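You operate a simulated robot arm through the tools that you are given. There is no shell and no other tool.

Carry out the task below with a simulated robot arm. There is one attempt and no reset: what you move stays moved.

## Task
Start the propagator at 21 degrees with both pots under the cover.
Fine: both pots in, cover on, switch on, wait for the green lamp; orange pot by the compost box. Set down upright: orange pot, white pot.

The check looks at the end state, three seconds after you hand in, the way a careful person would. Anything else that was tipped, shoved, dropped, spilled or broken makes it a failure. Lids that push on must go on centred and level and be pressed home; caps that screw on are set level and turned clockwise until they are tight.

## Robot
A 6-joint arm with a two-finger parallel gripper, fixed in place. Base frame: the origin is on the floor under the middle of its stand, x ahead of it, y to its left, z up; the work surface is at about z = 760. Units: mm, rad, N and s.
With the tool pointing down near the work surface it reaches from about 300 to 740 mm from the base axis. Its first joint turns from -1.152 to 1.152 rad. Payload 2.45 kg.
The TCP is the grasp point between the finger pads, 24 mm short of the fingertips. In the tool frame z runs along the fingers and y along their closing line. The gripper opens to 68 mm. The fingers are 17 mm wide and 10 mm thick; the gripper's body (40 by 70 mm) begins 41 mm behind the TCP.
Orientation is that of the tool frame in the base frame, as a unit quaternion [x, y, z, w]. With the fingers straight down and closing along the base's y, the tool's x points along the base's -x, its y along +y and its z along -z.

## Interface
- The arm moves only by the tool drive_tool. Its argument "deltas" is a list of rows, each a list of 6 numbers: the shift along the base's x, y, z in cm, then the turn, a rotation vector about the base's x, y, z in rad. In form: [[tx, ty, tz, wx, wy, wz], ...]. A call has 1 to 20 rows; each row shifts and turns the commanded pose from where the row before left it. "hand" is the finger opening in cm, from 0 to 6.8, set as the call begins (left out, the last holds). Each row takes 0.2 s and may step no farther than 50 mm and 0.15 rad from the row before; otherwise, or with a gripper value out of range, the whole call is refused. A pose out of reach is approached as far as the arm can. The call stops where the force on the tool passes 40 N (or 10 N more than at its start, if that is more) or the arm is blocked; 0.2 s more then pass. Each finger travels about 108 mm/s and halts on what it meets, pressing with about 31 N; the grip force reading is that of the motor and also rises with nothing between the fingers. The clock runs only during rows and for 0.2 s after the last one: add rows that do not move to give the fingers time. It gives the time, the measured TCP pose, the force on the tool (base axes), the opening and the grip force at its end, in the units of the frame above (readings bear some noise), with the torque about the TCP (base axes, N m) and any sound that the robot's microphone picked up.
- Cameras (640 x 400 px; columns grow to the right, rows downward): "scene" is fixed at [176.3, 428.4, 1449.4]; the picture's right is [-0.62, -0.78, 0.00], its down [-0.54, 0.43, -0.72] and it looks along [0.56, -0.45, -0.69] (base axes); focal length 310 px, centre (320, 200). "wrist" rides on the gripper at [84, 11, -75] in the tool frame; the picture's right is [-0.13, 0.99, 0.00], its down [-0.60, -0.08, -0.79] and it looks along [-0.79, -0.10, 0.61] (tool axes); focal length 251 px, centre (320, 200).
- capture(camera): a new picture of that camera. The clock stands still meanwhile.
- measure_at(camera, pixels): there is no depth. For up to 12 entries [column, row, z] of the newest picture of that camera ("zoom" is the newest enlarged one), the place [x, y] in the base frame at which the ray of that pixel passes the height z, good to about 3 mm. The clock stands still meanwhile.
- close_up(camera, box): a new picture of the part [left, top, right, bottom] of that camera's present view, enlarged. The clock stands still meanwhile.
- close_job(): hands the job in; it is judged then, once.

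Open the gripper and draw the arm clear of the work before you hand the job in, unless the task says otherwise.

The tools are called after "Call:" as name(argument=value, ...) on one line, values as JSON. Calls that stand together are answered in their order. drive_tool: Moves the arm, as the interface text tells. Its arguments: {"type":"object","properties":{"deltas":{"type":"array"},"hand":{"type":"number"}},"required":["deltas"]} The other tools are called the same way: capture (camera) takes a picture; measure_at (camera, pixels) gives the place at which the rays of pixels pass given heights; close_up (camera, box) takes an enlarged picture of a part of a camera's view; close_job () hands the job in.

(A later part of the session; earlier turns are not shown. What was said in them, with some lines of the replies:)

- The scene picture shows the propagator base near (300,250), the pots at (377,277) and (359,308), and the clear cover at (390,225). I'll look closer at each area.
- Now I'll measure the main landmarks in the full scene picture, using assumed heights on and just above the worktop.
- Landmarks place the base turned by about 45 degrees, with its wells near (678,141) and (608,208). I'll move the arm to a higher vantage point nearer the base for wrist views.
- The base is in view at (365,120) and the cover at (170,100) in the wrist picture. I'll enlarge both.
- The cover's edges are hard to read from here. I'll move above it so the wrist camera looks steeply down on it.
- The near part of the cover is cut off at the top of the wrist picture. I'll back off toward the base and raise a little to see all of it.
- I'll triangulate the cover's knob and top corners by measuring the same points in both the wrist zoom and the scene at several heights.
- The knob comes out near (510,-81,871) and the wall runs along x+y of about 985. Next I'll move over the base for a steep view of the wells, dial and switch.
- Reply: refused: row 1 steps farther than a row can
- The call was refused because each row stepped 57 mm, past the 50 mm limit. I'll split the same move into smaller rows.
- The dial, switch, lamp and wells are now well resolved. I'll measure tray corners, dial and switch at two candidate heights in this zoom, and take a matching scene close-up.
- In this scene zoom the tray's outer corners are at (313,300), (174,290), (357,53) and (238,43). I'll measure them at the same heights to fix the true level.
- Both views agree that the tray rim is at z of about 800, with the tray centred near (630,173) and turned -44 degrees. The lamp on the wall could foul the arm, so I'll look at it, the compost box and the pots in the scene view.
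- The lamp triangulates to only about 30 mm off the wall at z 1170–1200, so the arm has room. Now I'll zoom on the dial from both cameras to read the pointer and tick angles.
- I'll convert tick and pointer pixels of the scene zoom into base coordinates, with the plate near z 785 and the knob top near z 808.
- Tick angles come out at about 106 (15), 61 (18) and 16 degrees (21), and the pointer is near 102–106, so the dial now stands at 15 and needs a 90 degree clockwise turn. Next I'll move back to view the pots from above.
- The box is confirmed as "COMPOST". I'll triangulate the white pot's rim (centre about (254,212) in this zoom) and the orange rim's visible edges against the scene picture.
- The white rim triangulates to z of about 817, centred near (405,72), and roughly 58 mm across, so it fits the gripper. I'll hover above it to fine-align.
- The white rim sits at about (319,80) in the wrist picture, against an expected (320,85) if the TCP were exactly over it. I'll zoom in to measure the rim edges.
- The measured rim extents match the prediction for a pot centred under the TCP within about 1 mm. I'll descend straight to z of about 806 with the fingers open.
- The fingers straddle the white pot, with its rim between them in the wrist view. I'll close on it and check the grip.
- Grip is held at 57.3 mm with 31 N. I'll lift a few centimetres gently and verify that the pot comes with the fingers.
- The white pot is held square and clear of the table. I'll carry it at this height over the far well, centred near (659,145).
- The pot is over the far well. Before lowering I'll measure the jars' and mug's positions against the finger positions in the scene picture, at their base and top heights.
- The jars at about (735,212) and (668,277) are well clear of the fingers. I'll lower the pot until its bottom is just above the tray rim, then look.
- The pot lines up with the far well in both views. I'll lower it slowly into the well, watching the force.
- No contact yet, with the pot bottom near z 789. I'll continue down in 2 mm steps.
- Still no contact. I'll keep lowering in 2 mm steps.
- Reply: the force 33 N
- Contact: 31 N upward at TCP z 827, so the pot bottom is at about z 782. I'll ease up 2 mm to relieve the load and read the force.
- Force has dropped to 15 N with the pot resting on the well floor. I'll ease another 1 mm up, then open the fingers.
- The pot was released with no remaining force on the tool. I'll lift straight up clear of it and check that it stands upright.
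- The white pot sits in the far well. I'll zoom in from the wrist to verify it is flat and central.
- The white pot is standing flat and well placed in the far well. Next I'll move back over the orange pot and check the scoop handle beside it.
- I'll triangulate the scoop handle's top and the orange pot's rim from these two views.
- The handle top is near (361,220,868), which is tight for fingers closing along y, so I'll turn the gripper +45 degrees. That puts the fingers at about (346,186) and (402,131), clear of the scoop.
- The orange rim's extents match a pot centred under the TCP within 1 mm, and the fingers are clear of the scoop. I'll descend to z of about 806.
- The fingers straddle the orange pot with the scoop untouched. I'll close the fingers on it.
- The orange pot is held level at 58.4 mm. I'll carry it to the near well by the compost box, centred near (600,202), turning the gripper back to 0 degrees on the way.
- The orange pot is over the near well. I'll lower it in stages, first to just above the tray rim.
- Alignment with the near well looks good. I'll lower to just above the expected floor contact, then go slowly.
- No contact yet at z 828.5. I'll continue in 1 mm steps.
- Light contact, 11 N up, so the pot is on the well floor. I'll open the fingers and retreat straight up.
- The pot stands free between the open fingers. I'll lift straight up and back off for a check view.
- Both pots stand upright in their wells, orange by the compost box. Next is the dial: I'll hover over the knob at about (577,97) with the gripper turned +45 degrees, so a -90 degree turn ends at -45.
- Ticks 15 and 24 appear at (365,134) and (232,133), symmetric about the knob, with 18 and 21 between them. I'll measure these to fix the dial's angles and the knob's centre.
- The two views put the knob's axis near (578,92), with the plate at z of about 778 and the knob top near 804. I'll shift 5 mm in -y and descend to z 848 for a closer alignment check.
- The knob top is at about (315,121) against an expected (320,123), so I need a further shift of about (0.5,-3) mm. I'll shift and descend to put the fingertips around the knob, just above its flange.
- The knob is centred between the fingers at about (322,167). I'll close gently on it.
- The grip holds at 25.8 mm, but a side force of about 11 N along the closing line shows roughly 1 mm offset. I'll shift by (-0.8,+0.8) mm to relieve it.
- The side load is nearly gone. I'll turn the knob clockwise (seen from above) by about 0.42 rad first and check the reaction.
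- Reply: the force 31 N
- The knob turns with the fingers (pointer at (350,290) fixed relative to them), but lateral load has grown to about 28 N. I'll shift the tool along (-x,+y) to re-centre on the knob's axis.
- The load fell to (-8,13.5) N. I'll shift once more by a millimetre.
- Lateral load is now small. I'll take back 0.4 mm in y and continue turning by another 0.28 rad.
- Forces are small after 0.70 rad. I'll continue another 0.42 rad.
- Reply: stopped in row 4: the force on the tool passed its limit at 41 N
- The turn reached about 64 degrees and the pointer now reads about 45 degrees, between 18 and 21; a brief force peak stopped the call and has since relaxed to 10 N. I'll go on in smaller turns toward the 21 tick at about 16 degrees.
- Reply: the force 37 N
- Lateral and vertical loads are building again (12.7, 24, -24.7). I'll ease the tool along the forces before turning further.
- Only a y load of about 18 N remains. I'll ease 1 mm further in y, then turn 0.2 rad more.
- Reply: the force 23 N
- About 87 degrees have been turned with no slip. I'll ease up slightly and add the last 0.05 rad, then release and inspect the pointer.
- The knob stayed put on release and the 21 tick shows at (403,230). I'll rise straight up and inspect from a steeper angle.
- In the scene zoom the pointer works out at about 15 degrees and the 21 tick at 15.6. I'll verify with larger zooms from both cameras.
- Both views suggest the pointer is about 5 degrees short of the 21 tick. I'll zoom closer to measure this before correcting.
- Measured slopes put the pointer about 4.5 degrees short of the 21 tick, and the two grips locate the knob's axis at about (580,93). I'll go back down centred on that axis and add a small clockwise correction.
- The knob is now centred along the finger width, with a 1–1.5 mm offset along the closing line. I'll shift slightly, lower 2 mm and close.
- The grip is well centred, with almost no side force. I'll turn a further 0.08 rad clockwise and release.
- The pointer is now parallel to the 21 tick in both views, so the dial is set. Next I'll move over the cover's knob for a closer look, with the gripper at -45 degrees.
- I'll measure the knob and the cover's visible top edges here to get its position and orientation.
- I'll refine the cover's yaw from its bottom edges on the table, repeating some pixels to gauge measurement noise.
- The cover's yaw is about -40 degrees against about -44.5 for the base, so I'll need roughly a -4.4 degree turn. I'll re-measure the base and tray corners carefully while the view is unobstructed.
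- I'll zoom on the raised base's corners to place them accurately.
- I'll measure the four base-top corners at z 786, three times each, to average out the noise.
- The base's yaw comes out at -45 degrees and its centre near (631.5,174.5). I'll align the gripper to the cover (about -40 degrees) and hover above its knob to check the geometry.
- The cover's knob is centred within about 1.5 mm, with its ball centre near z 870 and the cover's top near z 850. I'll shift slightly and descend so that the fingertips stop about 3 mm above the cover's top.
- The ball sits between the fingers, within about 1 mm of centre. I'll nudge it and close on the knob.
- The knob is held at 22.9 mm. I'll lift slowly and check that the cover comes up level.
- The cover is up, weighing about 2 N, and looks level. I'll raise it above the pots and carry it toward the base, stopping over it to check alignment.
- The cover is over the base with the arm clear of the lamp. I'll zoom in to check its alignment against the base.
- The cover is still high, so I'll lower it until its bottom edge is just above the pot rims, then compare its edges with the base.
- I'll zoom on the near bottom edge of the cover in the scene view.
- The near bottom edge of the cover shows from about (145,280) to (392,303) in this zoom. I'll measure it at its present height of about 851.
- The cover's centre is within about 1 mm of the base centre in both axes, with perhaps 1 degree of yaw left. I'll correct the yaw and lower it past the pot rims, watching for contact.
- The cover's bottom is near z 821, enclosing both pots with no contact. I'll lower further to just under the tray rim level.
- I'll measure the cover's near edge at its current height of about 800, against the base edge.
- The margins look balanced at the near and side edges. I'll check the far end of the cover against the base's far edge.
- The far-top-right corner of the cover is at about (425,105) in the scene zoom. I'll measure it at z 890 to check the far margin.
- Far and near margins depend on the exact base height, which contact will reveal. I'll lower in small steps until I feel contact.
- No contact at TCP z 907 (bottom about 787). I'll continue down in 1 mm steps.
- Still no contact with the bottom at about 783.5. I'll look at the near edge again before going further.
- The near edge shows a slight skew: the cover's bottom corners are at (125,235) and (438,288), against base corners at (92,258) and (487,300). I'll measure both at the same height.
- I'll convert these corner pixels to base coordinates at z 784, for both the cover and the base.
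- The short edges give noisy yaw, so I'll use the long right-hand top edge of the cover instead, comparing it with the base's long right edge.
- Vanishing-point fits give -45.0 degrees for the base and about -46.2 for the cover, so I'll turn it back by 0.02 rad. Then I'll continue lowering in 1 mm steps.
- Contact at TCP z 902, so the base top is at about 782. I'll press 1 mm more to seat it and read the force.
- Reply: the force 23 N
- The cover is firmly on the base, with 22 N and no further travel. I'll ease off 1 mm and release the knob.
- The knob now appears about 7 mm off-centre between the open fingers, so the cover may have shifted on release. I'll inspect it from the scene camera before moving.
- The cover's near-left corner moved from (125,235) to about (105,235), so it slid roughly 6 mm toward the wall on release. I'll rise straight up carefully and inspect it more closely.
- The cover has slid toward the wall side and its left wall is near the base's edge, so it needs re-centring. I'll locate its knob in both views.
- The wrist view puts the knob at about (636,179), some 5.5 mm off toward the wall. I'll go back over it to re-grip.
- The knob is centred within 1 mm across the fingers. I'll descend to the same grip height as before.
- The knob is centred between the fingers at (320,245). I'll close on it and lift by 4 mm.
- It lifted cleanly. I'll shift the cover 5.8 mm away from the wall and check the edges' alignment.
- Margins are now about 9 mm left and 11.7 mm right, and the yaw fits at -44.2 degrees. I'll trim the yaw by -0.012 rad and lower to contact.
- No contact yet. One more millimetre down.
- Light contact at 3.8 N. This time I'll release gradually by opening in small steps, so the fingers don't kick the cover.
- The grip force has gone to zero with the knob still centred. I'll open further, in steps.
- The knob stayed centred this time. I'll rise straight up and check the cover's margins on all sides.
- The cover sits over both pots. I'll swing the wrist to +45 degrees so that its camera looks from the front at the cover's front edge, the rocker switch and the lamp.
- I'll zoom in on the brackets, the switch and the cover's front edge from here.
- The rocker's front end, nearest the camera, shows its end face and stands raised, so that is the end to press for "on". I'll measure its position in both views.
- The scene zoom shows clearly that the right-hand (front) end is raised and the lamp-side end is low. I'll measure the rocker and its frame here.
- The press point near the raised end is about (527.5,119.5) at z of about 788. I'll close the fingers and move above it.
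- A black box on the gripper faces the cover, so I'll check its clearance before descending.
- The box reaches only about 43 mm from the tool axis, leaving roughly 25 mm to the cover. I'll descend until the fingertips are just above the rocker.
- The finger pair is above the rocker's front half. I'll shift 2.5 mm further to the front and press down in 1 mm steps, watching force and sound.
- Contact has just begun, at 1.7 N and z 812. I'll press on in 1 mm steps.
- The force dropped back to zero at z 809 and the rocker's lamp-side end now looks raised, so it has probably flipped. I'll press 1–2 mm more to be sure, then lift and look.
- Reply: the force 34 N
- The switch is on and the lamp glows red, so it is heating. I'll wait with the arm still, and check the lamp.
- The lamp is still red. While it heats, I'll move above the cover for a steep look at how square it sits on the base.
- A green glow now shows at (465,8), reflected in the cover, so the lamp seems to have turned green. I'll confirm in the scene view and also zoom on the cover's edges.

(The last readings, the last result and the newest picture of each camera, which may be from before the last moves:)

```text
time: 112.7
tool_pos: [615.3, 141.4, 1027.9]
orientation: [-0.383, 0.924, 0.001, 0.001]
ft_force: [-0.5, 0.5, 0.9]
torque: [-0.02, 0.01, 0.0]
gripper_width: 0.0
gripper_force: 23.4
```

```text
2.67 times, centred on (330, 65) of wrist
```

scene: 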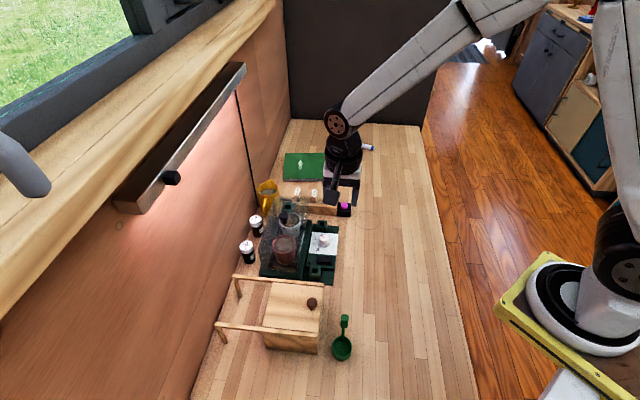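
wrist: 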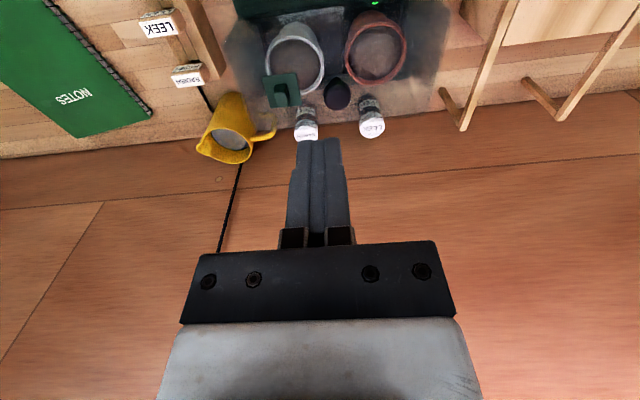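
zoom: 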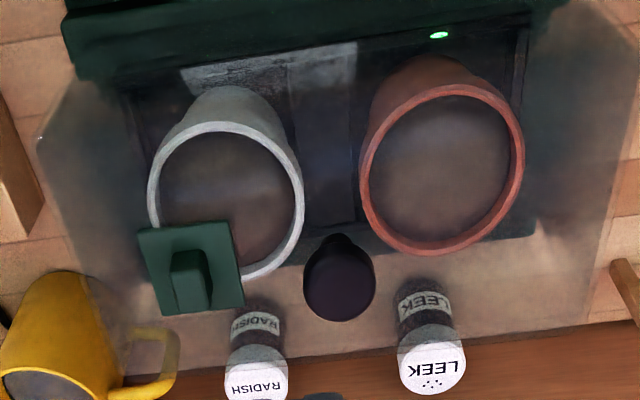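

The lamp is green, and the cover's edges run parallel to the base within about 1 degree. I'll open the gripper and draw the arm back clear of the work.

Call:
drive_tool(deltas=[[-1, -1, 2, 0, 0, 0], [-3, -2, 2, 0, 0, 0], [-3, -2, 2, 0, 0, -0.1], [-3, -2, 2, 0, 0, -0.13], [-3, -2, 2, 0, 0, -0.13], [-3, -1.5, 2, 0, 0, -0.13], [-2, -1.5, 2, 0, 0, -0.13], [0, 0, 0, 0, 0, -0.13], [0, 0, 0, 0, 0, 0], [0, 0, 0, 0, 0, 0]], hand=6.8)

Call:
capture(camera="scene")

Call:
close_up(camera="scene", box=[230, 180, 360, 290])

Call:
close_up(camera="scene", box=[200, 250, 420, 380])

Call:
capture(camera="wrist")

```text
time: 114.9
tool_pos: [436.6, 20.9, 1166.8]
orientation: [-0.018, 1.0, 0.001, 0.001]
ft_force: [-0.7, 0.2, 0.1]
torque: [0.01, -0.02, -0.04]
gripper_width: 68.1
gripper_force: 0.1
```

```text
taken
```

scene: 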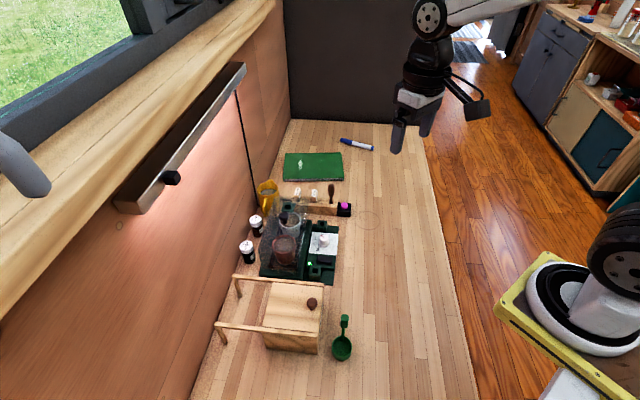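

```text
3.64 times, centred on (295, 235) of scene
```

zoom: 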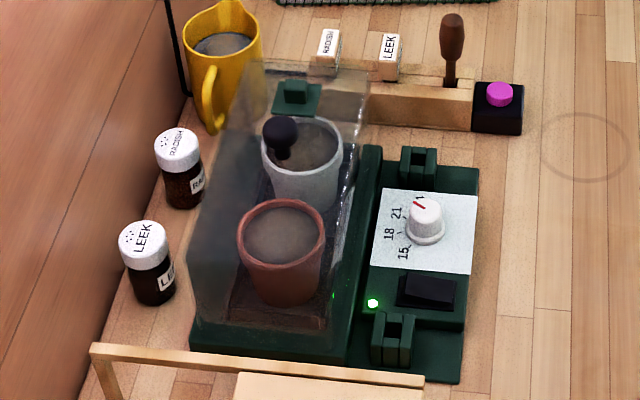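

```text
2.91 times, centred on (310, 315) of scene
```

zoom: 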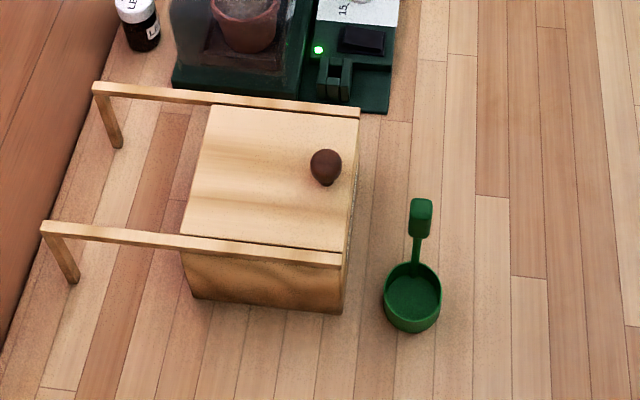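

```text
taken
```

wrist: 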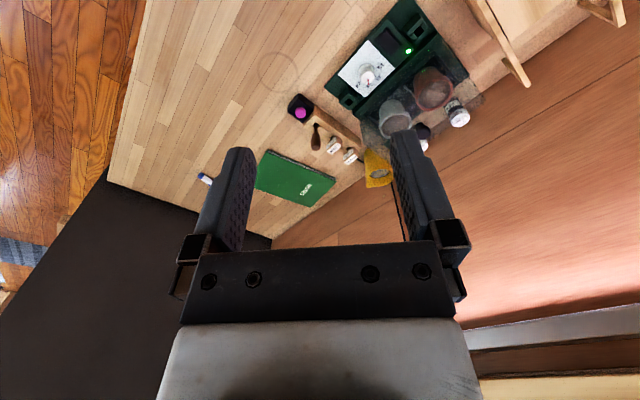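

The final views show both pots upright under the cover, orange by the compost box, and the cover seated on the base. The dial is at 21, the switch is on, the lamp is green, nothing else has moved, and the arm is clear with the gripper open. I'm handing in the job.

Call:
close_job()

```text
The job is handed in.
```

The propagator is running at 21 degrees with both pots under the cover. The lamp was green when I handed in; I don't have the check's result.

- **Pots:** both stand upright in their wells. The orange one is in the well next to the compost box and the white one is in the far well.
- **Cover:** it sits flat on the base, about 2 mm off-centre toward the wall and square to within about 1 degree. It slid about 6 mm toward the wall when I first let go, so I picked it up again and re-centred it. It isn't a push-on fit, so I only set it down lightly the second time, at the same height as the first.
- **Dial:** the pointer lines up with the 21 mark in both camera views. It had been set at 15.
- **Switch and lamp:** pressing the raised front end of the rocker turned it on. The lamp went red and turned green within a few seconds.

The scoop, compost box, jars and mug look undisturbed in the final pictures, and the arm is drawn back with the gripper open.
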